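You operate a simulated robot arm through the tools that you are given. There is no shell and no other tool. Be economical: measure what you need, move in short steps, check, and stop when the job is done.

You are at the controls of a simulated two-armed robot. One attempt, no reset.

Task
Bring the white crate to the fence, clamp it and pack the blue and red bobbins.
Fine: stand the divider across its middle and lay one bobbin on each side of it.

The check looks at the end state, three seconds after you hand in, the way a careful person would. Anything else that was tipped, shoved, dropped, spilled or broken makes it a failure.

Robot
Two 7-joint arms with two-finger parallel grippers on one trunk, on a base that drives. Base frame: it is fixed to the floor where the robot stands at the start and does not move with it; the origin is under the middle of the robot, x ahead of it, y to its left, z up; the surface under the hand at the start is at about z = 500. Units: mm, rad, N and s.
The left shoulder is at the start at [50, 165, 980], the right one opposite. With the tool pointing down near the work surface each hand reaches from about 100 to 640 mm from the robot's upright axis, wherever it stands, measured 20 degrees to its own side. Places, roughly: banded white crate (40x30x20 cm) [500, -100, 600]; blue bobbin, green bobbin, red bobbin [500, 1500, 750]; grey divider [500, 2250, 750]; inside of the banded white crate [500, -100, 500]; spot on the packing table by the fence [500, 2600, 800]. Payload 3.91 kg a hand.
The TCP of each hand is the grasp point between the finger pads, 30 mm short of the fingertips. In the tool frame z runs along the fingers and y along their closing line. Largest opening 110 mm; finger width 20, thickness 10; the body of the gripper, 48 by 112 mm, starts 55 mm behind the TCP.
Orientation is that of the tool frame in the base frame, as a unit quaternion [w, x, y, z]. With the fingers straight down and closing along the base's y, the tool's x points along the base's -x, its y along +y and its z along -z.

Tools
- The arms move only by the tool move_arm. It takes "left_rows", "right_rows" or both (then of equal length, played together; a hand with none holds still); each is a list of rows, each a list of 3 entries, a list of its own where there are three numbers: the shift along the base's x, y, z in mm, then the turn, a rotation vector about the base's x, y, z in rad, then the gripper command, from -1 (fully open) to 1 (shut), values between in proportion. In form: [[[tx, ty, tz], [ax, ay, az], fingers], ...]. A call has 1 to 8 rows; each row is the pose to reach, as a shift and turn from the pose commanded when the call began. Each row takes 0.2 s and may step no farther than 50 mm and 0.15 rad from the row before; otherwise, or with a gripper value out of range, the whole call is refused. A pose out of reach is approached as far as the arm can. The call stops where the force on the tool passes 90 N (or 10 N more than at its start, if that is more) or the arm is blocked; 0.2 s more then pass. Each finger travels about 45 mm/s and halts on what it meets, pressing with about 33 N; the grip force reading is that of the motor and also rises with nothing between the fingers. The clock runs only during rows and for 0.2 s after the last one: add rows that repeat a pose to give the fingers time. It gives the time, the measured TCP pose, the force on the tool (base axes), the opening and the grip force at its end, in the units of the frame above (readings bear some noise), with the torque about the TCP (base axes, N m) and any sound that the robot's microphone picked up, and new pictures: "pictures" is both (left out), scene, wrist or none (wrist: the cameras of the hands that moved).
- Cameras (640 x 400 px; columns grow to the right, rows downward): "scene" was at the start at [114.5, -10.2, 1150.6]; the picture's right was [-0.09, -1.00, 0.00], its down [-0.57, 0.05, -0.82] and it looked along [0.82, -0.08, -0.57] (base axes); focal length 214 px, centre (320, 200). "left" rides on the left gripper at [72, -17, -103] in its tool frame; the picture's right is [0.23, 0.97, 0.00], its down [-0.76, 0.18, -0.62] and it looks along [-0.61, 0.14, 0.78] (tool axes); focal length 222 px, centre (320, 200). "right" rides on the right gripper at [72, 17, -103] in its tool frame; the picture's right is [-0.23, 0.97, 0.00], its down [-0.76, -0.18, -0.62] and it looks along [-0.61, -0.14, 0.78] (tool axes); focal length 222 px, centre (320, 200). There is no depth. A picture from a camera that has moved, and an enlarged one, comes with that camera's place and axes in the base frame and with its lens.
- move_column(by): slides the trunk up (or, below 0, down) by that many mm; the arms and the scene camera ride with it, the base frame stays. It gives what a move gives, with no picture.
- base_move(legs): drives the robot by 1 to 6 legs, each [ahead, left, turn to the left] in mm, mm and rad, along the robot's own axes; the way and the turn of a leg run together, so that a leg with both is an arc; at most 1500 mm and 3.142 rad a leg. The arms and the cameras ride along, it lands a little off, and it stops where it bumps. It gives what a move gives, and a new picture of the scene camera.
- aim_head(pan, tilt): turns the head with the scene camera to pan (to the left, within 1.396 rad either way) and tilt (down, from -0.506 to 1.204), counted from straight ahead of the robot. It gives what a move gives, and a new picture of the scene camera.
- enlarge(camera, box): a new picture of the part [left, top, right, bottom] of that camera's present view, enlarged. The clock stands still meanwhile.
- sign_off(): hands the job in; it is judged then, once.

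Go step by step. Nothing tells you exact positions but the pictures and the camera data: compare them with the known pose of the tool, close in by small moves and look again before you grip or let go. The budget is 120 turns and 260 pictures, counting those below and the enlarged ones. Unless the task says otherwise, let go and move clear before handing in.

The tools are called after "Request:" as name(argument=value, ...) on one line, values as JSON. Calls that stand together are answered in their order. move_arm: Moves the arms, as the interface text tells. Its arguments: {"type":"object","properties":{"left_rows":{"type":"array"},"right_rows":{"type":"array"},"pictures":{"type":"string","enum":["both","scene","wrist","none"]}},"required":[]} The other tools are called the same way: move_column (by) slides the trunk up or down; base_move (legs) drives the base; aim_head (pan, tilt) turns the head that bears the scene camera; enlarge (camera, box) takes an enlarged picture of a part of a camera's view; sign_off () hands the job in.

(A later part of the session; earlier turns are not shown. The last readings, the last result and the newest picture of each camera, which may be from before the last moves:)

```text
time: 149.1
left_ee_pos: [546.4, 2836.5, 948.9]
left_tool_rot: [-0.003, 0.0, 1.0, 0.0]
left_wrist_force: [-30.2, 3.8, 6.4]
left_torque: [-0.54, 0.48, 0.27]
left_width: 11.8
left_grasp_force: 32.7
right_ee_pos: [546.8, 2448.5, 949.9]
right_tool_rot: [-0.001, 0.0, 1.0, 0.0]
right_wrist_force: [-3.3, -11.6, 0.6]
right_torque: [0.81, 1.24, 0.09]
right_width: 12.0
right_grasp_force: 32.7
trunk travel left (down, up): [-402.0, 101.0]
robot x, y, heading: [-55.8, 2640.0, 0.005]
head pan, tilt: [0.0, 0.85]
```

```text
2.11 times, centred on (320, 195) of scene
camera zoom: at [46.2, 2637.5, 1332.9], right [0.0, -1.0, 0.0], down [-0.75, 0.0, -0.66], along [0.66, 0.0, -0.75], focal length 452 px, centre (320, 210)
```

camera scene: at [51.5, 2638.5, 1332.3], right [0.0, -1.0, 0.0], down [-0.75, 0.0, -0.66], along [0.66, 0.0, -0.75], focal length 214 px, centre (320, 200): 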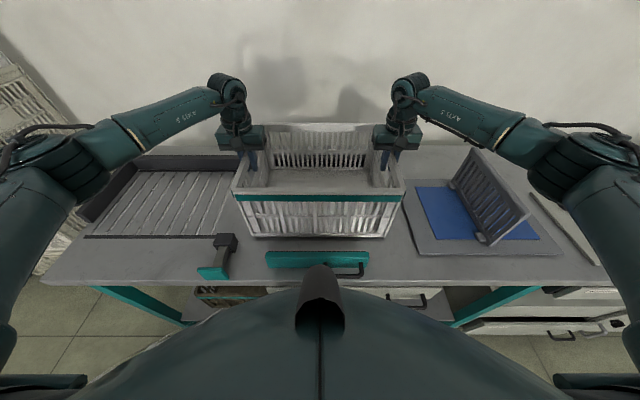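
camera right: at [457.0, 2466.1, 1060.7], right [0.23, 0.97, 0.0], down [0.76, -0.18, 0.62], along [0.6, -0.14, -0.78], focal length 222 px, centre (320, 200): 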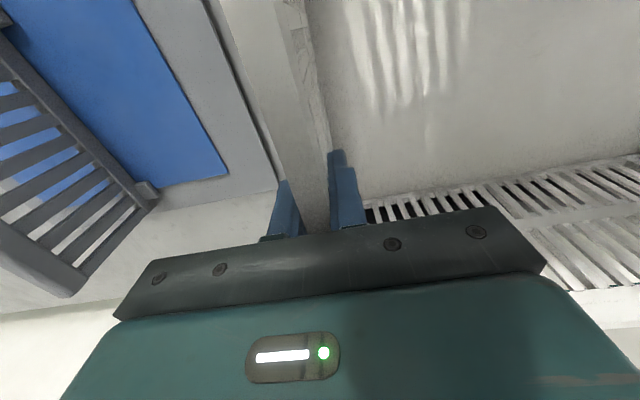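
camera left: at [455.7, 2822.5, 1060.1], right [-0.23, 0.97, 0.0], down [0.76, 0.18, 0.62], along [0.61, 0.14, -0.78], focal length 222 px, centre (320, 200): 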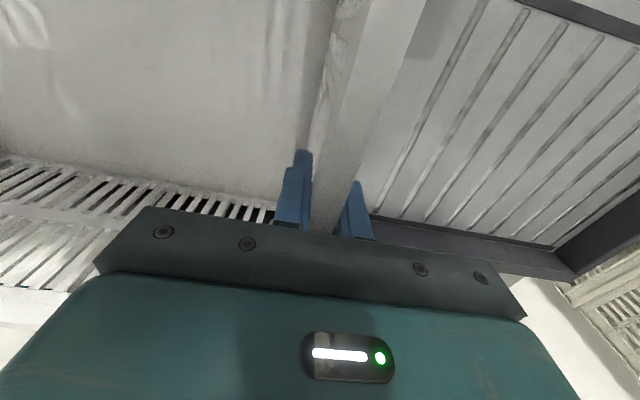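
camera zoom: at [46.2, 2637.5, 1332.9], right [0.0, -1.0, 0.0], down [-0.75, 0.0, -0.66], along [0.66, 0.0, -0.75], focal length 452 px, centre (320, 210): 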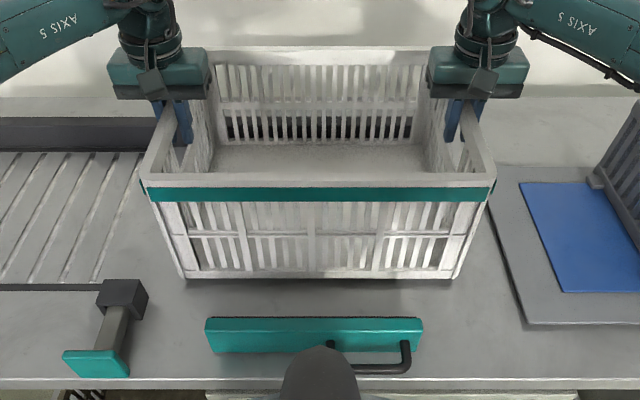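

The left rear corner touches the fence (30 N). Relax it, then release both hands and lift clear.

Request:
move_arm(left_rows=[[[-4, 0, -2], [0, 0, 0], 1], [[-4, 0, -2], [0, 0, 0], 0.5], [[-4, 0, -2], [0, 0, 0], -0.5], [[-4, 0, -2], [0, 0, 0], -1], [[-4, 0, 30], [0, 0, 0], -1], [[-4, 0, 75], [0, 0, 0], -1], [[-4, 0, 120], [0, 0, 0], -1]], right_rows=[[[0, 0, -2], [0, 0, 0], 1], [[0, 0, -2], [0, 0, 0], 0.5], [[0, 0, -2], [0, 0, 0], -0.5], [[0, 0, -2], [0, 0, 0], -1], [[0, 0, 30], [0, 0, 0], -1], [[0, 0, 75], [0, 0, 0], -1], [[0, 0, 120], [0, 0, 0], -1]], pictures="both")

```text
time: 150.7
left_ee_pos: [547.6, 2836.8, 1067.4]
left_tool_rot: [0.0, 0.001, 1.0, -0.001]
left_wrist_force: [-0.6, -0.1, 0.0]
left_torque: [0.01, 0.01, 0.01]
left_width: 109.7
left_grasp_force: 0.0
right_ee_pos: [550.7, 2450.5, 1069.0]
right_tool_rot: [-0.001, 0.001, 1.0, 0.0]
right_wrist_force: [0.2, 0.0, -0.3]
right_torque: [0.01, -0.02, 0.04]
right_width: 110.2
right_grasp_force: 0.1
trunk travel left (down, up): [-402.0, 101.0]
robot x, y, heading: [-58.9, 2638.6, 0.002]
head pan, tilt: [0.0, 0.85]
camera scene: at [49.8, 2638.5, 1332.4], right [0.0, -1.0, 0.0], down [-0.75, 0.0, -0.66], along [0.66, 0.0, -0.75], focal length 214 px, centre (320, 200)
camera right: at [479.6, 2466.5, 1172.6], right [0.23, 0.97, 0.0], down [0.76, -0.18, 0.62], along [0.61, -0.14, -0.78], focal length 222 px, centre (320, 200)
camera left: at [474.2, 2823.0, 1170.5], right [-0.23, 0.97, 0.0], down [0.76, 0.18, 0.62], along [0.61, 0.14, -0.78], focal length 222 px, centre (320, 200)
```

scene: 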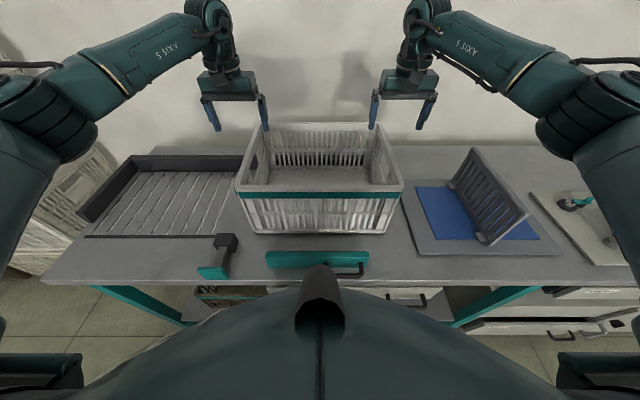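
right: 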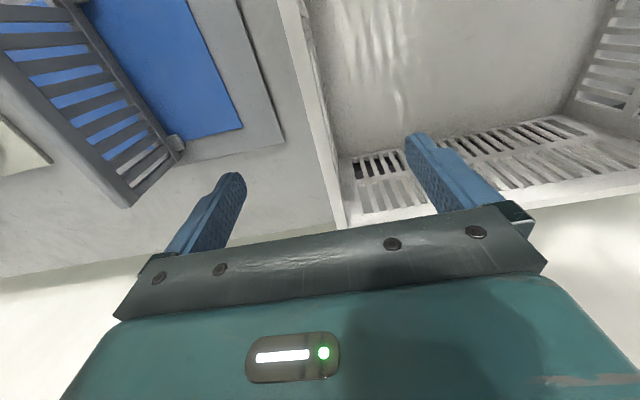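
left: 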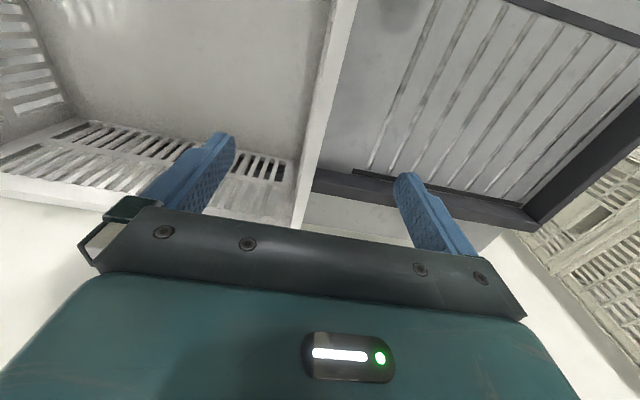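

Crate is placed in front of the fence. Back the base off to the earlier clamp position (hands are above everything).

Request:
base_move(legs=[[-92, 0, 0]])

```text
time: 151.8
left_ee_pos: [456.0, 2838.7, 1066.5]
left_tool_rot: [0.0, 0.001, 1.0, 0.0]
left_wrist_force: [0.2, 0.6, 0.1]
left_torque: [0.02, -0.04, 0.0]
left_width: 110.2
left_grasp_force: 0.1
right_ee_pos: [460.0, 2449.2, 1066.8]
right_tool_rot: [-0.001, 0.001, 1.0, 0.0]
right_wrist_force: [-0.7, -0.4, 0.8]
right_torque: [-0.01, -0.06, 0.02]
right_width: 110.0
right_grasp_force: 0.0
trunk travel left (down, up): [-402.0, 101.0]
robot x, y, heading: [-146.4, 2641.0, 0.003]
head pan, tilt: [0.0, 0.85]
camera scene: at [-41.8, 2638.6, 1332.5], right [0.0, -1.0, 0.0], down [-0.75, 0.0, -0.66], along [0.66, 0.0, -0.75], focal length 214 px, centre (320, 200)
```

scene: 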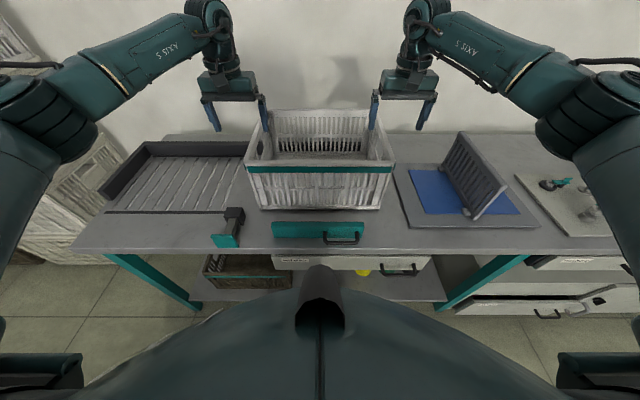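

Bring both hands back in front of the crate (still high), then lower the trunk.

Request:
move_arm(left_rows=[[[-36, 8, 0], [0, 0, 0], -1], [[-72, 16, 0], [0, 0, 0], -1], [[-108, 24, 0], [0, 0, 0], -1], [[-144, 32, 0], [0, 0, 0], -1], [[-160, 50, 0], [0, 0, 0], -1], [[-160, 60, 0], [0, 0, 0], -1]], right_rows=[[[-40, 20, 0], [0, 0, 0], 0], [[-80, 40, 0], [0, 0, 0], 1], [[-120, 70, 0], [0, 0, 0], 1], [[-155, 105, 0], [0, 0, 0], 1], [[-190, 140, 0], [0, 0, 0], 1], [[-225, 175, 0], [0, 0, 0], 1]], pictures="scene")

```text
time: 153.2
left_ee_pos: [295.9, 2900.8, 1066.6]
left_tool_rot: [-0.001, -0.001, 1.0, -0.001]
left_wrist_force: [-0.2, 0.1, 0.4]
left_torque: [-0.01, 0.03, 0.01]
left_width: 109.8
left_grasp_force: 0.0
right_ee_pos: [233.6, 2627.1, 1067.0]
right_tool_rot: [-0.001, 0.0, 1.0, 0.001]
right_wrist_force: [0.1, 0.5, -0.3]
right_torque: [-0.02, 0.02, 0.04]
right_width: 0.0
right_grasp_force: 12.4
trunk travel left (down, up): [-402.0, 101.0]
robot x, y, heading: [-145.3, 2642.3, -0.001]
head pan, tilt: [0.0, 0.85]
camera scene: at [-41.0, 2639.3, 1332.4], right [0.0, -1.0, 0.0], down [-0.75, 0.0, -0.66], along [0.66, 0.0, -0.75], focal length 214 px, centre (320, 200)
```

scene: 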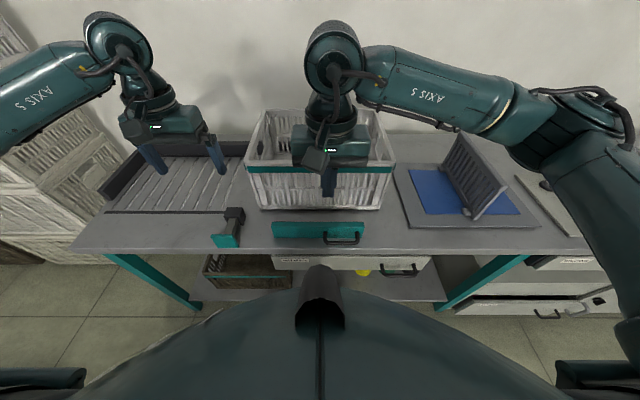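

Now lower the trunk 135 mm.

Request:
move_column(by=-135)

```text
time: 154.8
left_ee_pos: [295.2, 2900.3, 930.8]
left_tool_rot: [0.0, 0.0, 1.0, -0.001]
left_wrist_force: [-0.3, -0.9, 0.3]
left_torque: [0.01, -0.01, 0.02]
left_width: 110.0
left_grasp_force: 0.1
right_ee_pos: [234.9, 2625.3, 931.0]
right_tool_rot: [-0.001, 0.0, 1.0, 0.0]
right_wrist_force: [-0.4, -0.4, 0.8]
right_torque: [0.06, -0.03, -0.04]
right_width: 0.0
right_grasp_force: 32.8
trunk travel left (down, up): [-267.0, 236.0]
robot x, y, heading: [-146.2, 2640.3, -0.003]
head pan, tilt: [0.0, 0.85]
```

Right hand: shift to y≈2652, descend in front of the bar and push it toward the crate.

Request:
move_arm(right_rows=[[[-8, 27, 0], [0, 0, 0], 1], [[-8, 27, -45], [0, 0, 0], 1], [[-8, 27, -95], [0, 0, 0], 1], [[20, 27, -95], [0, 0, 0], 1], [[40, 27, -95], [0, 0, 0], 1], [[60, 27, -95], [0, 0, 0], 1], [[80, 27, -95], [0, 0, 0], 1], [[95, 27, -95], [0, 0, 0], 1]], pictures="both")

```text
time: 156.6
left_ee_pos: [295.5, 2899.7, 930.0]
left_tool_rot: [0.001, 0.001, 1.0, -0.001]
left_wrist_force: [-0.5, -0.1, 1.0]
left_torque: [0.02, 0.0, 0.0]
left_width: 109.8
left_grasp_force: 0.1
right_ee_pos: [329.5, 2652.7, 836.0]
right_tool_rot: [-0.001, 0.0, 1.0, 0.001]
right_wrist_force: [-2.5, -1.0, -1.7]
right_torque: [0.0, 0.0, 0.02]
right_width: 0.0
right_grasp_force: 32.8
trunk travel left (down, up): [-267.0, 236.0]
robot x, y, heading: [-148.9, 2640.2, -0.002]
head pan, tilt: [0.0, 0.85]
camera scene: at [-41.0, 2638.4, 1197.3], right [0.0, -1.0, 0.0], down [-0.75, 0.0, -0.66], along [0.66, 0.0, -0.75], focal length 214 px, centre (320, 200)
camera right: at [256.9, 2669.7, 939.7], right [0.23, 0.97, 0.0], down [0.76, -0.18, 0.62], along [0.61, -0.14, -0.78], focal length 222 px, centre (320, 200)
```

scene: 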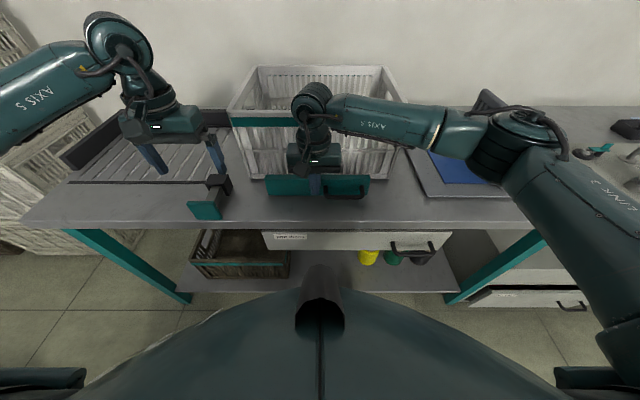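
right: 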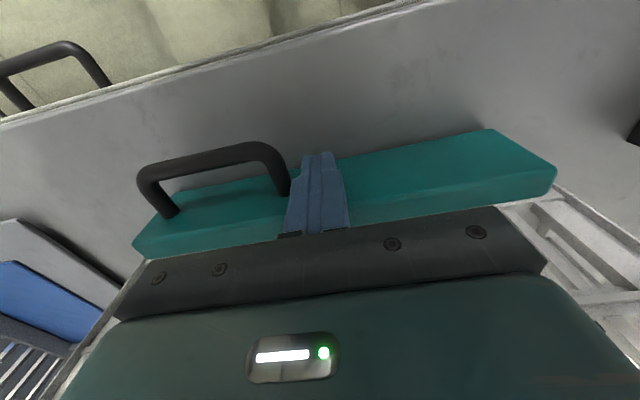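

Bar close to the crate; push on gently in small steps.

Request:
move_arm(right_rows=[[[5, 0, 0], [0, 0, 0], 1], [[10, 0, 0], [0, 0, 0], 1], [[15, 0, 0], [0, 0, 0], 1], [[20, 0, 0], [0, 0, 0], 1], [[25, 0, 0], [0, 0, 0], 1]], pictures="both")

```text
time: 157.8
left_ee_pos: [294.2, 2899.2, 932.8]
left_tool_rot: [0.001, 0.001, 1.0, -0.001]
left_wrist_force: [-0.2, 0.5, 0.4]
left_torque: [-0.03, -0.01, 0.0]
left_width: 110.1
left_grasp_force: 0.0
right_ee_pos: [351.2, 2652.9, 837.0]
right_tool_rot: [-0.001, -0.001, 1.0, -0.001]
right_wrist_force: [-20.7, -4.9, 0.6]
right_torque: [0.34, -1.62, -0.34]
right_width: 0.0
right_grasp_force: 33.3
trunk travel left (down, up): [-267.0, 236.0]
robot x, y, heading: [-146.5, 2640.3, 0.003]
head pan, tilt: [0.0, 0.85]
camera scene: at [-43.1, 2638.0, 1197.7], right [0.0, -1.0, 0.0], down [-0.75, 0.0, -0.66], along [0.66, 0.0, -0.75], focal length 214 px, centre (320, 200)
camera right: at [279.4, 2669.6, 940.9], right [0.22, 0.97, 0.0], down [0.76, -0.18, 0.62], along [0.6, -0.14, -0.78], focal length 222 px, centre (320, 200)
```

scene: 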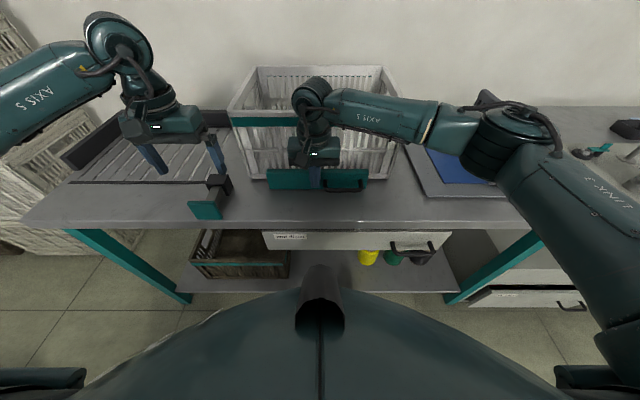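
right: 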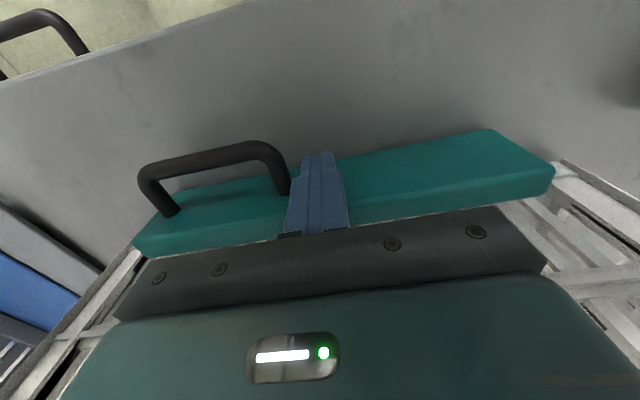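

The torque shows the gripper body touches the crate's front before the bar does. I'll back off and tilt the fingers forward so only the tips push the bar.

Request:
move_arm(right_rows=[[[-20, 0, 0], [0, 0, 0], 1], [[-45, 0, 0], [0, -0.12, 0], 1], [[-65, 0, 0], [0, -0.26, 0], 1], [[-75, 0, 0], [0, -0.4, 0], 1], [[-75, 0, 0], [0, -0.54, 0], 1], [[-75, 0, 0], [0, -0.68, 0], 1], [[-75, 0, 0], [0, -0.68, 0], 1]], pictures="both")

```text
time: 159.4
left_ee_pos: [294.9, 2900.6, 931.1]
left_tool_rot: [-0.001, 0.0, 1.0, 0.0]
left_wrist_force: [-0.5, -0.9, 0.3]
left_torque: [-0.03, -0.01, -0.01]
left_width: 109.9
left_grasp_force: 0.0
right_ee_pos: [280.5, 2652.4, 836.1]
right_tool_rot: [0.333, -0.001, 0.943, 0.0]
right_wrist_force: [0.4, 0.8, -0.3]
right_torque: [0.0, 0.01, 0.01]
right_width: 0.3
right_grasp_force: 33.1
trunk travel left (down, up): [-267.0, 236.0]
robot x, y, heading: [-148.8, 2637.2, 0.006]
head pan, tilt: [0.0, 0.85]
camera scene: at [-40.9, 2638.5, 1197.4], right [0.0, -1.0, 0.0], down [-0.75, 0.0, -0.66], along [0.66, 0.0, -0.75], focal length 214 px, centre (320, 200)
camera right: at [158.3, 2669.0, 871.7], right [0.18, 0.97, 0.14], down [0.2, -0.18, 0.96], along [0.96, -0.14, -0.23], focal length 222 px, centre (320, 200)
```

scene: 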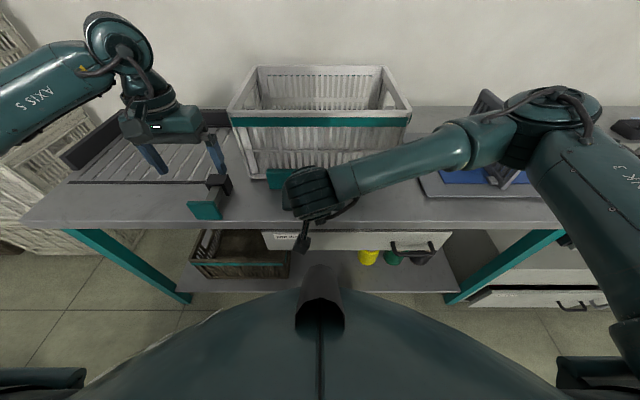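
right: 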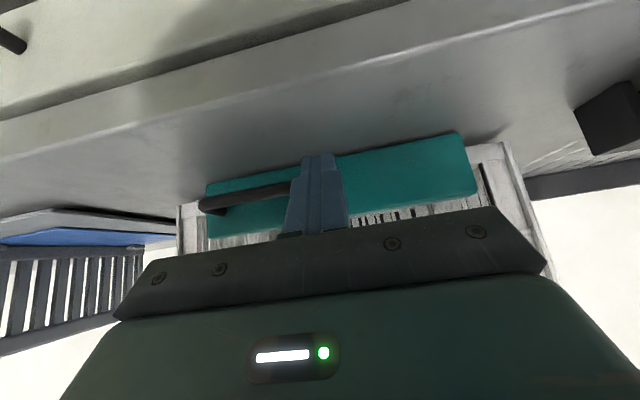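

Good posture now. Push forward with the tips.

Request:
move_arm(right_rows=[[[25, 0, 0], [0, 0, 0], 1], [[45, 0, 0], [0, 0, 0], 1], [[54, 0, 0], [0, 0, 0], 1], [[60, 0, 0], [0, 0, 0], 1], [[66, 0, 0], [0, 0, 0], 1], [[72, 0, 0], [0, 0, 0], 1]], pictures="both")

```text
time: 160.8
left_ee_pos: [293.5, 2900.1, 931.7]
left_tool_rot: [0.001, 0.001, 1.0, -0.001]
left_wrist_force: [-0.2, 1.1, -0.1]
left_torque: [-0.01, 0.0, 0.0]
left_width: 110.2
left_grasp_force: 0.0
right_ee_pos: [345.8, 2654.3, 836.2]
right_tool_rot: [0.331, -0.002, 0.944, 0.001]
right_wrist_force: [-30.5, -5.6, 6.8]
right_torque: [0.05, 0.36, -0.17]
right_width: 0.0
right_grasp_force: 32.7
trunk travel left (down, up): [-267.0, 236.0]
robot x, y, heading: [-145.0, 2641.5, -0.0]
head pan, tilt: [0.0, 0.85]
camera scene: at [-44.2, 2637.9, 1197.9], right [0.0, -1.0, 0.0], down [-0.75, 0.0, -0.66], along [0.66, 0.0, -0.75], focal length 214 px, centre (320, 200)
camera right: at [225.0, 2669.7, 872.4], right [0.17, 0.97, 0.14], down [0.21, -0.18, 0.96], along [0.96, -0.14, -0.23], focal length 222 px, centre (320, 200)
```

scene: 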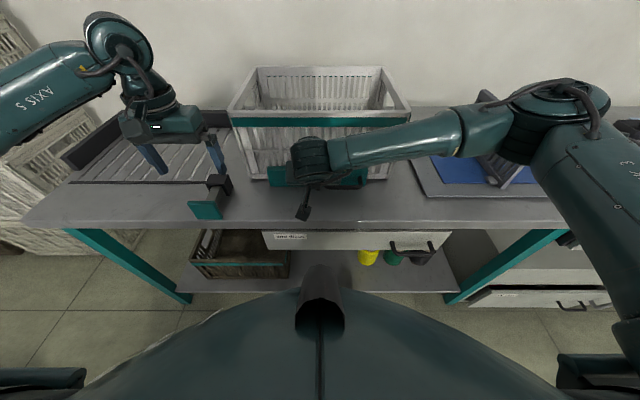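
right: 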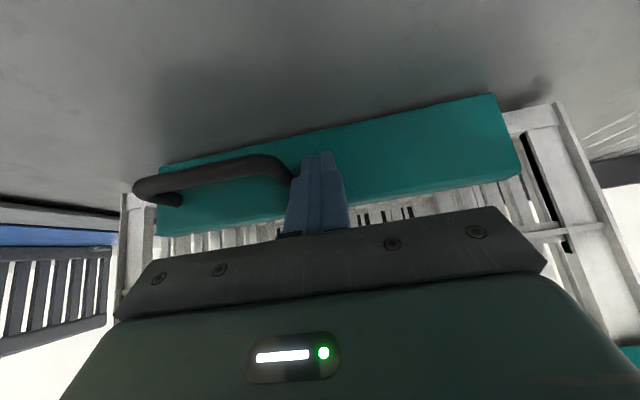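

The bar now presses the crate (30 N). Press a little harder to seat it firmly.

Request:
move_arm(right_rows=[[[4, 0, 0], [0, 0, 0], 1], [[8, 0, 0], [0, 0, 0], 1], [[11, 0, 0], [0, 0, 0], 1], [[11, 0, 0], [0, 0, 0], 1]], pictures="none")

Request:
enlarge(camera="scene", box=[200, 50, 440, 220])

```text
time: 161.8
left_ee_pos: [293.3, 2899.2, 931.9]
left_tool_rot: [-0.001, 0.001, 1.0, -0.001]
left_wrist_force: [0.5, 0.2, 0.1]
left_torque: [0.01, 0.0, 0.01]
left_width: 110.0
left_grasp_force: 0.0
right_ee_pos: [346.6, 2657.2, 832.9]
right_tool_rot: [0.316, -0.009, 0.949, 0.002]
right_wrist_force: [-21.3, -0.8, 7.1]
right_torque: [-0.2, 0.18, -0.05]
right_width: 0.0
right_grasp_force: 32.8
trunk travel left (down, up): [-267.0, 236.0]
robot x, y, heading: [-144.9, 2639.8, 0.001]
head pan, tilt: [0.0, 0.85]
stopped in row 4 (right hand): the force on the tool passed its limit at 91 N (the readings are from after the stop); the commanded pose is now the measured one
```

```text
2.35 times, centred on (320, 135) of scene
camera zoom: at [-44.0, 2638.2, 1197.5], right [0.0, -1.0, 0.0], down [-0.75, 0.0, -0.66], along [0.66, 0.0, -0.75], focal length 505 px, centre (320, 353)
```

zoom: 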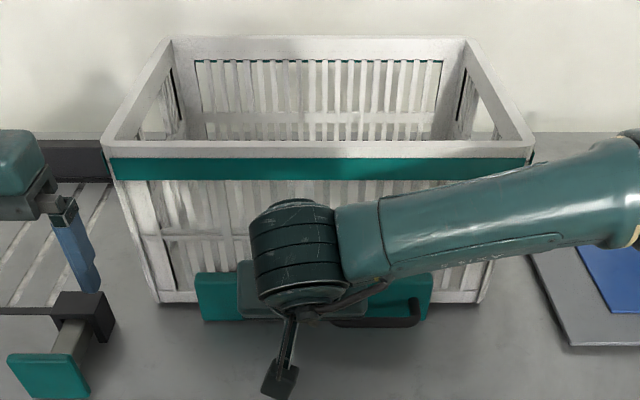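

Seated at 91 N. Retract the hand and check that the bar stays against the crate.

Request:
move_arm(right_rows=[[[-20, 0, 0], [0, 0.1, 0], 1], [[-55, 0, 10], [0, 0.2, 0], 1], [[-90, 0, 40], [0, 0.34, 0], 1], [[-110, -10, 80], [0, 0.48, 0], 1], [[-120, -40, 115], [0, 0.6, 0], 1], [[-120, -80, 140], [0, 0.65, 0], 1], [[-120, -120, 150], [0, 0.65, 0], 1]], pictures="both")

Request:
enlarge(camera="scene", box=[200, 50, 440, 220])

```text
time: 163.4
left_ee_pos: [294.4, 2900.7, 930.9]
left_tool_rot: [-0.001, 0.001, 1.0, 0.0]
left_wrist_force: [0.2, 0.1, 1.2]
left_torque: [0.02, 0.02, 0.01]
left_width: 109.9
left_grasp_force: 0.0
right_ee_pos: [229.5, 2534.3, 982.7]
right_tool_rot: [0.0, -0.006, 1.0, 0.003]
right_wrist_force: [0.6, -0.3, -0.4]
right_torque: [0.0, 0.01, 0.0]
right_width: 0.2
right_grasp_force: 33.0
trunk travel left (down, up): [-267.0, 236.0]
robot x, y, heading: [-151.2, 2636.7, -0.001]
head pan, tilt: [0.0, 0.85]
camera scene: at [-41.7, 2637.9, 1197.4], right [0.0, -1.0, 0.0], down [-0.75, 0.0, -0.66], along [0.66, 0.0, -0.75], focal length 214 px, centre (320, 200)
camera right: at [158.6, 2548.8, 1086.7], right [0.21, 0.98, 0.01], down [0.77, -0.17, 0.62], along [0.61, -0.13, -0.78], focal length 222 px, centre (320, 200)
```

scene: 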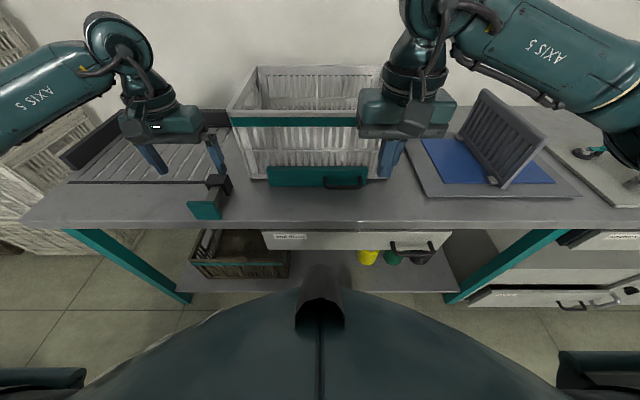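
right: 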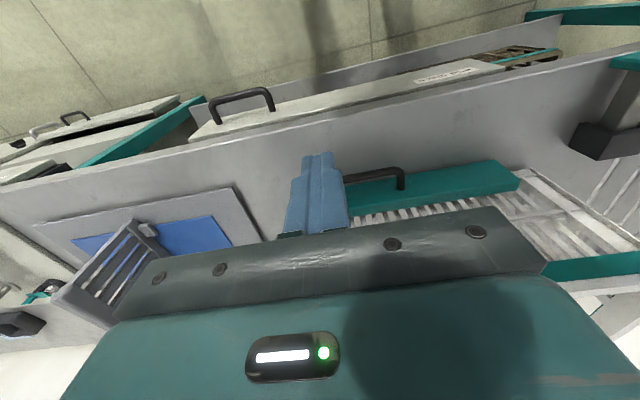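

```text
2.35 times, centred on (320, 135) of scene
camera zoom: at [-41.7, 2637.9, 1197.4], right [0.0, -1.0, 0.0], down [-0.75, 0.0, -0.66], along [0.66, 0.0, -0.75], focal length 505 px, centre (320, 353)
```

zoom: 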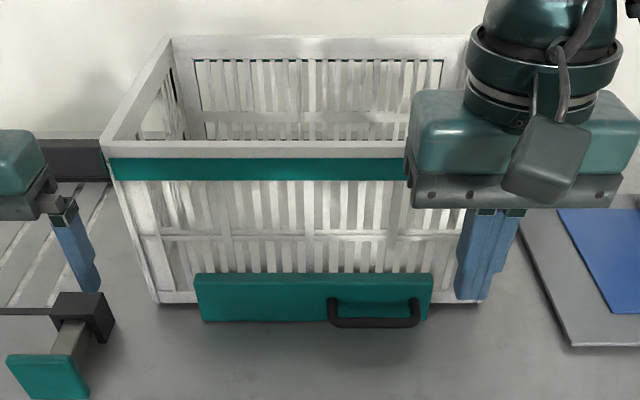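

The clamp bar holds against the crate. Next the divider: it stands at about x 353–590, y≈2167, top z≈951. Raise the trunk and drive there for a right-hand pick.

Request:
move_column(by=160)

Request:
base_move(legs=[[0, -283, 0], [70, 0, 0]])

Request:
aim_head(pan=-0.2, tilt=0.95)

```text
time: 165.2
left_ee_pos: [294.7, 2899.4, 1091.5]
left_tool_rot: [-0.001, 0.0, 1.0, -0.001]
left_wrist_force: [0.1, -0.4, -1.1]
left_torque: [0.01, 0.02, 0.02]
left_width: 110.0
left_grasp_force: 0.1
right_ee_pos: [230.6, 2534.7, 1143.0]
right_tool_rot: [0.0, -0.007, 1.0, 0.002]
right_wrist_force: [0.1, 0.5, 0.5]
right_torque: [0.0, 0.02, 0.03]
right_width: 0.0
right_grasp_force: 33.1
trunk travel left (down, up): [-427.0, 76.0]
robot x, y, heading: [-150.1, 2641.0, 0.002]
head pan, tilt: [0.0, 0.85]
```

```text
time: 168.9
left_ee_pos: [367.3, 2614.8, 1090.2]
left_tool_rot: [-0.001, 0.001, 1.0, -0.001]
left_wrist_force: [0.9, -0.7, 0.4]
left_torque: [0.02, 0.0, 0.0]
left_width: 110.1
left_grasp_force: 0.1
right_ee_pos: [301.1, 2250.5, 1143.1]
right_tool_rot: [-0.002, -0.006, 1.0, 0.002]
right_wrist_force: [0.6, -0.2, 0.8]
right_torque: [-0.04, 0.03, 0.0]
right_width: 0.0
right_grasp_force: 33.1
trunk travel left (down, up): [-427.0, 76.0]
robot x, y, heading: [-78.4, 2353.2, -0.0]
head pan, tilt: [0.0, 0.85]
camera scene: at [29.2, 2354.2, 1357.3], right [0.0, -1.0, 0.0], down [-0.75, 0.0, -0.66], along [0.66, 0.0, -0.75], focal length 214 px, centre (320, 200)
```

scene: 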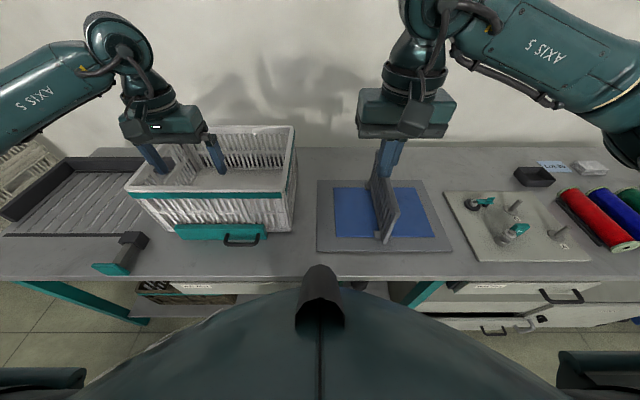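

```text
time: 169.6
left_ee_pos: [365.4, 2615.7, 1090.7]
left_tool_rot: [-0.001, 0.002, 1.0, -0.002]
left_wrist_force: [1.0, -0.1, -0.7]
left_torque: [0.0, 0.02, 0.02]
left_width: 110.1
left_grasp_force: 0.1
right_ee_pos: [301.0, 2248.7, 1143.2]
right_tool_rot: [-0.001, -0.005, 1.0, 0.003]
right_wrist_force: [-0.3, -0.3, 0.7]
right_torque: [0.01, 0.0, 0.02]
right_width: 0.1
right_grasp_force: 33.1
trunk travel left (down, up): [-427.0, 76.0]
robot x, y, heading: [-77.6, 2357.4, 0.002]
head pan, tilt: [-0.201, 0.949]
camera scene: at [21.3, 2339.7, 1349.9], right [-0.2, -0.98, 0.0], down [-0.8, 0.16, -0.58], along [0.57, -0.12, -0.81], focal length 214 px, centre (320, 200)
```

scene: 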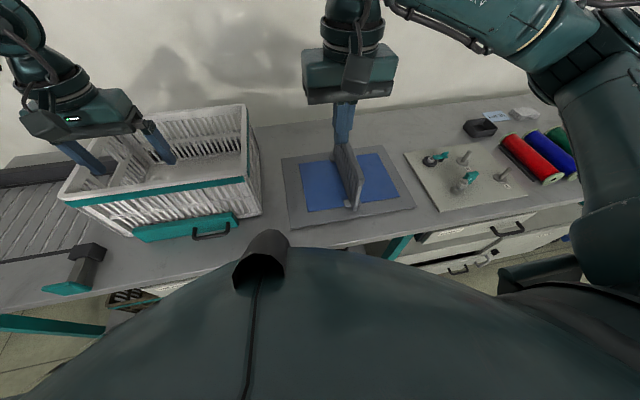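

Bring the open right hand above the divider's middle and look down its wrist camera.

Request:
move_arm(right_rows=[[[35, -20, 0], [-0.006, 0, -0.01], -0.5], [[75, -40, -10], [-0.006, 0, -0.01], -1], [[115, -60, -30], [-0.006, 0, -0.01], -1], [[145, -75, -65], [-0.006, 0, -0.01], -1], [[164, -83, -100], [-0.006, 0, -0.01], -1], [[164, -83, -100], [-0.006, 0, -0.01], -1]], pictures="both")

```text
time: 171.0
left_ee_pos: [364.6, 2615.3, 1091.8]
left_tool_rot: [-0.001, 0.001, 1.0, 0.0]
left_wrist_force: [-0.6, -0.2, 0.4]
left_torque: [0.01, 0.02, 0.01]
left_width: 110.2
left_grasp_force: 0.0
right_ee_pos: [466.6, 2168.7, 1041.3]
right_tool_rot: [0.0, 0.0, 1.0, -0.001]
right_wrist_force: [-0.2, 0.5, 0.1]
right_torque: [0.01, -0.02, 0.04]
right_width: 109.8
right_grasp_force: 0.1
trunk travel left (down, up): [-427.0, 76.0]
robot x, y, heading: [-76.1, 2352.0, 0.0]
head pan, tilt: [-0.201, 0.949]
camera scene: at [21.1, 2339.7, 1349.9], right [-0.2, -0.98, 0.0], down [-0.8, 0.16, -0.58], along [0.57, -0.12, -0.81], focal length 214 px, centre (320, 200)
camera right: at [394.5, 2184.9, 1146.0], right [0.23, 0.97, 0.0], down [0.76, -0.18, 0.62], along [0.61, -0.14, -0.78], focal length 222 px, centre (320, 200)
```

scene: 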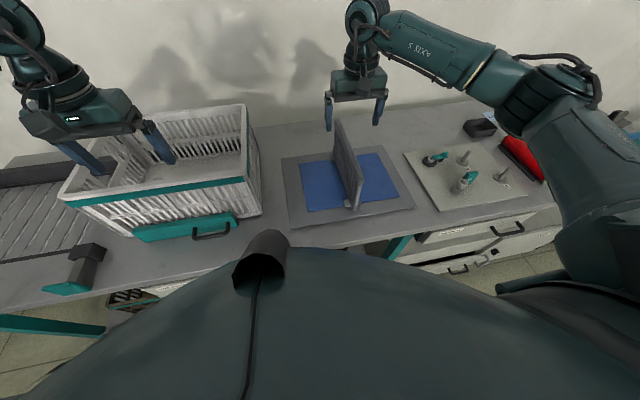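
right: 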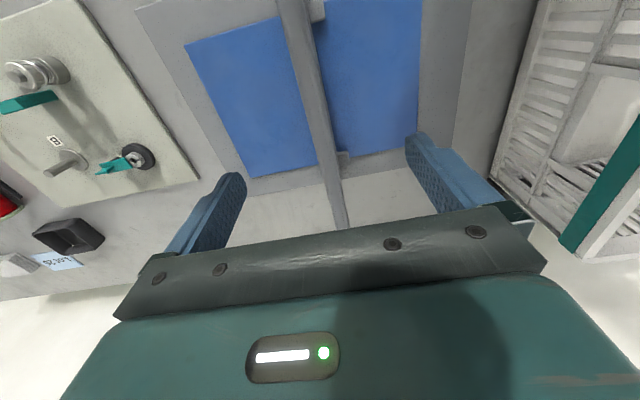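

Zoom on the divider to find its ends.

Request:
enlarge(camera="scene", box=[270, 90, 430, 240])

Request:
enlarge(camera="right", box=[220, 0, 440, 240])

```text
2.67 times, centred on (350, 165) of scene
camera zoom: at [21.1, 2339.7, 1349.9], right [-0.2, -0.98, 0.0], down [-0.8, 0.16, -0.58], along [0.57, -0.12, -0.81], focal length 572 px, centre (240, 293)
```

zoom: 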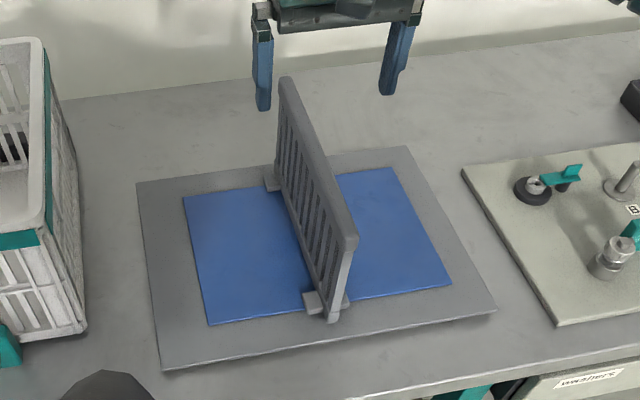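

```text
1.67 times, centred on (330, 120) of right
camera zoom: at [394.5, 2184.9, 1146.0], right [0.23, 0.97, 0.0], down [0.76, -0.18, 0.62], along [0.61, -0.14, -0.78], focal length 370 px, centre (303, 333)
```

zoom: 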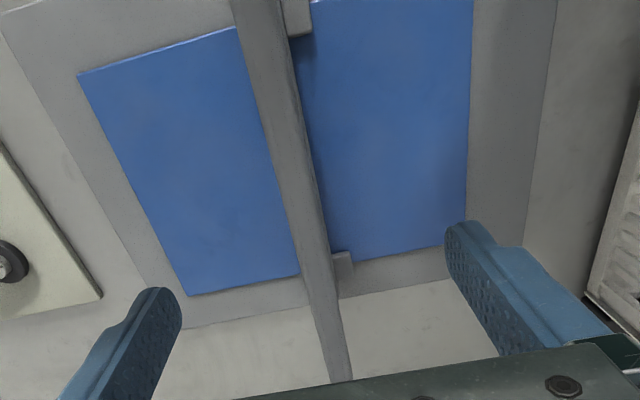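

Divider: x≈352–610, y≈2165, top z≈935–940, about 18 mm thick. Descend over its middle and grip the top bar.

Request:
move_arm(right_rows=[[[14, -2, -40], [0, 0, 0], -1], [[14, -2, -80], [0, 0, 0], -1], [[14, -2, -126], [0, 0, 0], -1], [[14, -2, -126], [0, 0, 0], 0], [[14, -2, -126], [0, 0, 0], 1], [[14, -2, -126], [0, 0, 0], 1], [[14, -2, -126], [0, 0, 0], 1], [[14, -2, -126], [0, 0, 0], 1]], pictures="both")

```text
time: 172.8
left_ee_pos: [365.6, 2615.9, 1090.9]
left_tool_rot: [-0.001, 0.002, 1.0, -0.001]
left_wrist_force: [0.0, 0.9, -0.6]
left_torque: [0.0, -0.04, -0.02]
left_width: 110.1
left_grasp_force: 0.0
right_ee_pos: [480.0, 2167.9, 916.1]
right_tool_rot: [-0.001, 0.0, 1.0, 0.0]
right_wrist_force: [0.8, 1.0, 0.4]
right_torque: [-0.03, -0.02, 0.0]
right_width: 17.8
right_grasp_force: 15.4
trunk travel left (down, up): [-427.0, 76.0]
robot x, y, heading: [-79.3, 2358.0, 0.0]
head pan, tilt: [-0.201, 0.949]
camera scene: at [21.3, 2339.7, 1349.9], right [-0.2, -0.98, 0.0], down [-0.8, 0.16, -0.58], along [0.57, -0.12, -0.81], focal length 214 px, centre (320, 200)
camera right: at [407.6, 2183.5, 1020.4], right [0.23, 0.97, 0.0], down [0.76, -0.18, 0.62], along [0.61, -0.14, -0.78], focal length 222 px, centre (320, 200)
```

scene: 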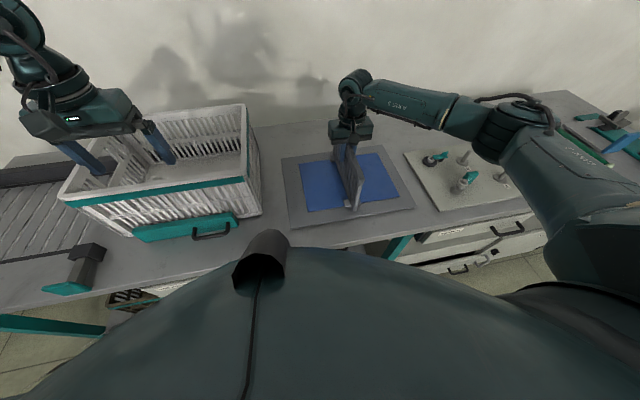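
right: 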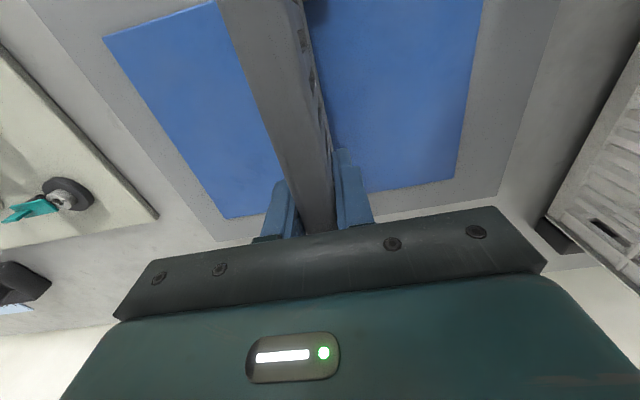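

Gripped (17.8 mm). Let the grip build up and lift slowly.

Request:
move_arm(right_rows=[[[0, 0, 0], [0, 0, 0], 1], [[0, 0, 0], [0, 0, 0], 1], [[0, 0, 8], [0, 0, 0], 1], [[0, 0, 20], [0, 0, 0], 1], [[0, 0, 45], [0, 0, 0], 1], [[0, 0, 80], [0, 0, 0], 1], [[0, 0, 120], [0, 0, 0], 1], [[0, 0, 160], [0, 0, 0], 1]], pictures="both")

```text
time: 174.6
left_ee_pos: [365.4, 2615.8, 1091.2]
left_tool_rot: [0.0, 0.001, 1.0, -0.001]
left_wrist_force: [-0.3, 1.0, -0.4]
left_torque: [0.01, 0.03, -0.01]
left_width: 109.9
left_grasp_force: 0.0
right_ee_pos: [477.6, 2164.0, 1075.6]
right_tool_rot: [-0.002, 0.0, 1.0, 0.0]
right_wrist_force: [0.6, -0.3, -1.4]
right_torque: [0.02, 0.02, -0.01]
right_width: 17.5
right_grasp_force: 33.1
trunk travel left (down, up): [-427.0, 76.0]
robot x, y, heading: [-83.1, 2356.9, -0.003]
head pan, tilt: [-0.201, 0.949]
camera scene: at [21.1, 2339.9, 1349.9], right [-0.2, -0.98, 0.0], down [-0.8, 0.16, -0.58], along [0.57, -0.12, -0.81], focal length 214 px, centre (320, 200)
camera right: at [406.6, 2181.5, 1179.3], right [0.23, 0.97, 0.0], down [0.76, -0.18, 0.62], along [0.61, -0.14, -0.78], focal length 222 px, centre (320, 200)
```

scene: 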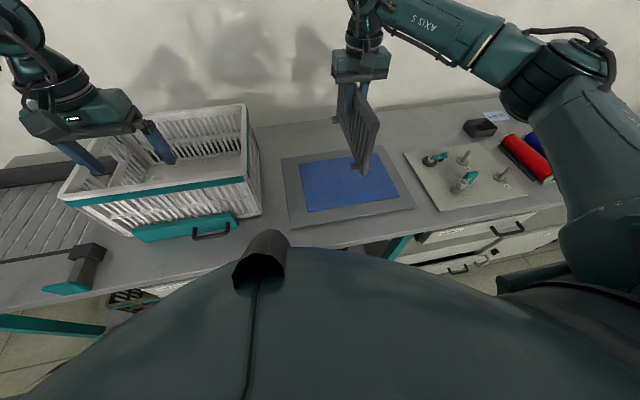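
right: 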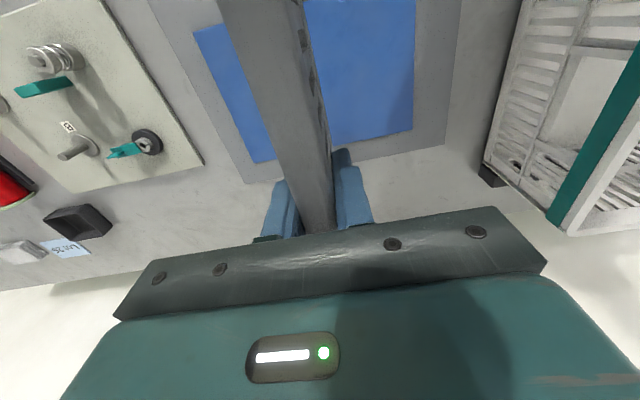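

The divider is light and secure. Raise the trunk and drive so the divider comes over the crate's middle.

Request:
move_column(by=74)

Request:
base_move(legs=[[0, 386, 0], [27, 0, 0]])

Request:
aim_head(pan=-0.1, tilt=0.95)

```text
time: 175.7
left_ee_pos: [365.9, 2615.6, 1164.2]
left_tool_rot: [-0.001, 0.001, 1.0, -0.002]
left_wrist_force: [0.1, -0.7, 0.1]
left_torque: [-0.01, -0.01, 0.02]
left_width: 110.1
left_grasp_force: 0.0
right_ee_pos: [479.4, 2165.8, 1148.9]
right_tool_rot: [0.0, 0.0, 1.0, 0.0]
right_wrist_force: [-0.5, -0.8, -0.9]
right_torque: [-0.05, 0.01, 0.0]
right_width: 17.7
right_grasp_force: 32.9
trunk travel left (down, up): [-501.0, 2.0]
robot x, y, heading: [-76.8, 2356.0, -0.001]
head pan, tilt: [-0.201, 0.949]
```

```text
time: 180.1
left_ee_pos: [389.8, 2999.2, 1164.7]
left_tool_rot: [-0.001, -0.001, 1.0, -0.001]
left_wrist_force: [0.1, -0.5, 0.1]
left_torque: [-0.03, 0.05, -0.01]
left_width: 109.9
left_grasp_force: 0.2
right_ee_pos: [504.8, 2550.2, 1147.7]
right_tool_rot: [-0.001, -0.002, 1.0, 0.0]
right_wrist_force: [0.4, -0.1, -1.5]
right_torque: [0.02, 0.03, -0.01]
right_width: 17.5
right_grasp_force: 32.7
trunk travel left (down, up): [-501.0, 2.0]
robot x, y, heading: [-49.8, 2738.1, 0.006]
head pan, tilt: [-0.201, 0.949]
camera scene: at [47.8, 2723.1, 1423.8], right [-0.2, -0.98, 0.0], down [-0.8, 0.16, -0.58], along [0.57, -0.11, -0.81], focal length 214 px, centre (320, 200)
```

scene: 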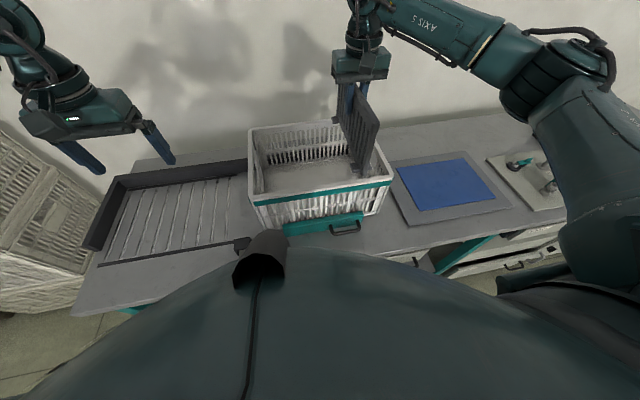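

```text
time: 180.7
left_ee_pos: [388.9, 3000.5, 1164.8]
left_tool_rot: [-0.001, -0.001, 1.0, -0.001]
left_wrist_force: [1.0, -0.5, 0.1]
left_torque: [-0.04, 0.0, 0.03]
left_width: 109.8
left_grasp_force: 0.0
right_ee_pos: [504.7, 2550.6, 1149.1]
right_tool_rot: [-0.001, -0.002, 1.0, -0.001]
right_wrist_force: [-0.2, -0.5, -1.9]
right_torque: [-0.04, -0.02, 0.02]
right_width: 17.5
right_grasp_force: 32.7
trunk travel left (down, up): [-501.0, 2.0]
robot x, y, heading: [-52.6, 2739.5, 0.002]
head pan, tilt: [-0.099, 0.949]
camera scene: at [47.7, 2730.2, 1423.9], right [-0.1, -1.0, 0.0], down [-0.81, 0.08, -0.58], along [0.58, -0.06, -0.81], focal length 214 px, centre (320, 200)
```

scene: 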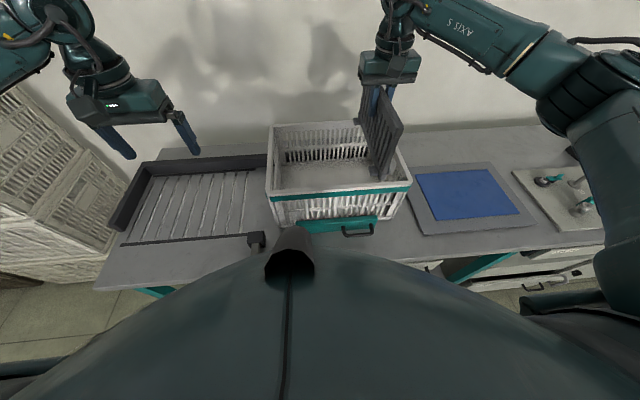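

Move the divider over the crate's center (≈ x 545, y 2642) and check alignment before lowering.

Request:
move_arm(right_rows=[[[15, 30, 0], [0, 0, 0], 1], [[30, 60, 0], [0, 0, 0], 1], [[40, 91, 0], [0, 0, 0], 1], [[40, 91, 0], [0, 0, 0], 1]], pictures="both")

Request:
enlarge(camera="scene", box=[250, 60, 430, 240])

```text
time: 181.7
left_ee_pos: [389.6, 2999.4, 1166.1]
left_tool_rot: [0.0, -0.001, 1.0, 0.0]
left_wrist_force: [-0.9, -0.7, -0.5]
left_torque: [0.03, 0.0, 0.03]
left_width: 110.0
left_grasp_force: 0.1
right_ee_pos: [545.5, 2643.4, 1148.0]
right_tool_rot: [0.0, -0.003, 1.0, 0.0]
right_wrist_force: [-0.1, -0.3, -1.5]
right_torque: [-0.02, -0.02, -0.01]
right_width: 17.6
right_grasp_force: 33.3
trunk travel left (down, up): [-501.0, 2.0]
robot x, y, heading: [-53.2, 2739.3, 0.002]
head pan, tilt: [-0.099, 0.949]
camera scene: at [47.7, 2729.5, 1423.9], right [-0.1, -1.0, 0.0], down [-0.81, 0.08, -0.58], along [0.58, -0.05, -0.81], focal length 214 px, centre (320, 200)
camera right: at [472.6, 2658.4, 1251.7], right [0.22, 0.97, 0.0], down [0.76, -0.17, 0.62], along [0.61, -0.14, -0.78], focal length 222 px, centre (320, 200)
```

scene: 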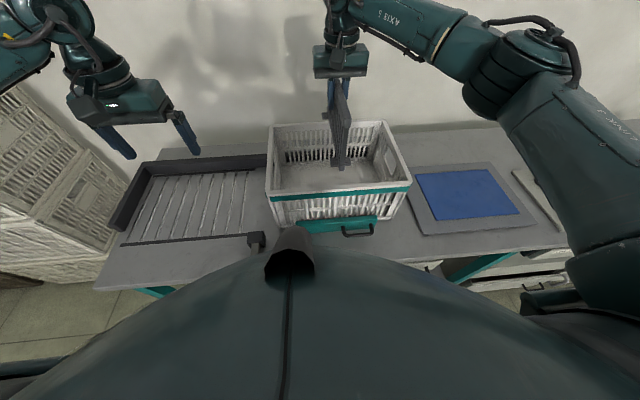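
right: 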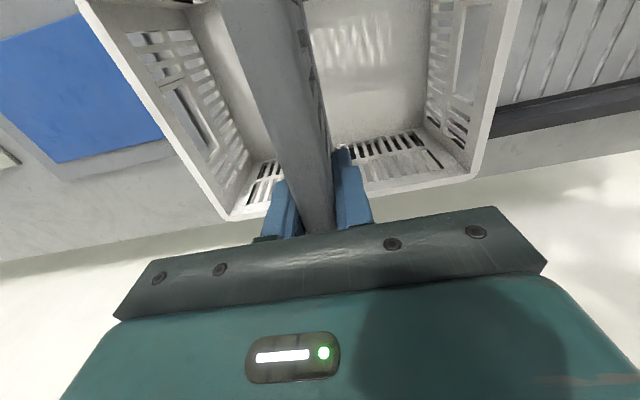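

```text
2.22 times, centred on (340, 150) of scene
camera zoom: at [47.7, 2729.5, 1423.9], right [-0.1, -1.0, 0.0], down [-0.81, 0.08, -0.58], along [0.58, -0.05, -0.81], focal length 477 px, centre (276, 311)
```

zoom: 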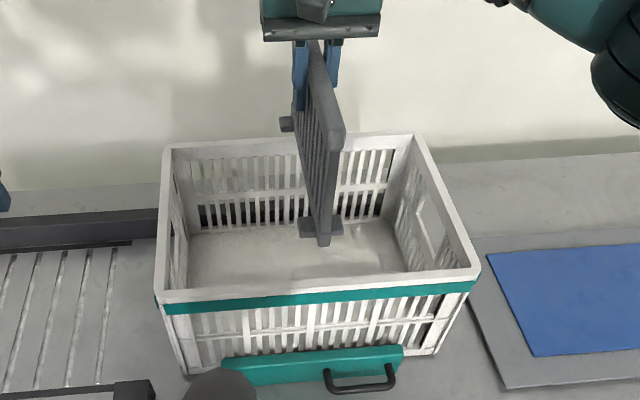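

The divider is aligned (front gap and back gap each ≈ 15 mm, y≈2642). Lower it to just inside first.

Request:
move_arm(right_rows=[[[0, 0, -40], [0, 0, 0], 1], [[0, 0, -80], [0, 0, 0], 1], [[0, 0, -110], [0, 0, 0], 1], [[0, 0, -110], [0, 0, 0], 1]], pictures="both")

Request:
enlarge(camera="scene", box=[250, 80, 430, 260])

```text
time: 182.7
left_ee_pos: [390.8, 3000.1, 1164.0]
left_tool_rot: [-0.001, -0.001, 1.0, -0.001]
left_wrist_force: [0.2, 0.2, 0.7]
left_torque: [0.0, 0.03, 0.01]
left_width: 110.0
left_grasp_force: 0.0
right_ee_pos: [547.0, 2642.6, 1039.4]
right_tool_rot: [-0.001, -0.003, 1.0, 0.0]
right_wrist_force: [-0.1, 0.0, -0.7]
right_torque: [0.01, -0.02, 0.0]
right_width: 17.5
right_grasp_force: 33.1
trunk travel left (down, up): [-501.0, 2.0]
robot x, y, heading: [-50.3, 2738.6, 0.006]
head pan, tilt: [-0.099, 0.949]
camera scene: at [47.7, 2730.4, 1423.9], right [-0.09, -1.0, 0.0], down [-0.81, 0.08, -0.58], along [0.58, -0.06, -0.81], focal length 214 px, centre (320, 200)
camera right: at [474.4, 2658.6, 1143.4], right [0.22, 0.97, 0.0], down [0.76, -0.17, 0.62], along [0.61, -0.14, -0.78], focal length 222 px, centre (320, 200)
```

scene: 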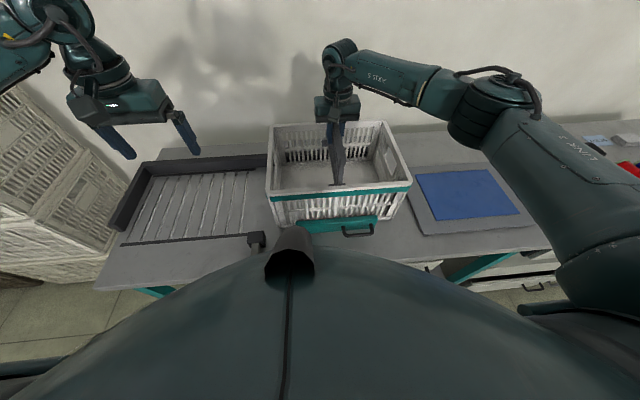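
right: 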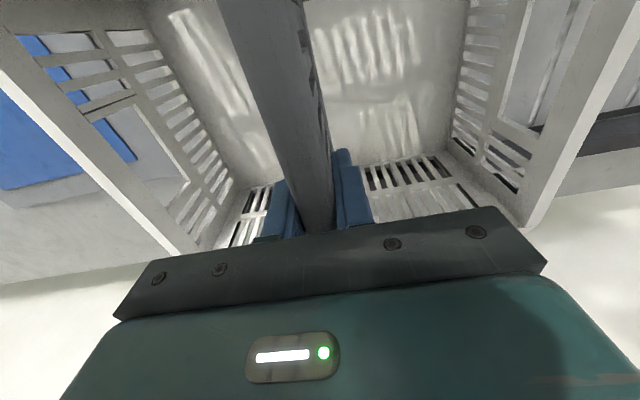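

```text
2.22 times, centred on (340, 170) of scene
camera zoom: at [47.7, 2730.4, 1423.9], right [-0.09, -1.0, 0.0], down [-0.81, 0.08, -0.58], along [0.58, -0.06, -0.81], focal length 477 px, centre (276, 267)
```

zoom: 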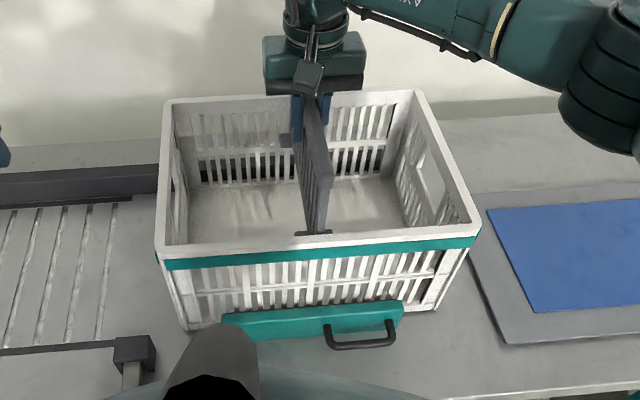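

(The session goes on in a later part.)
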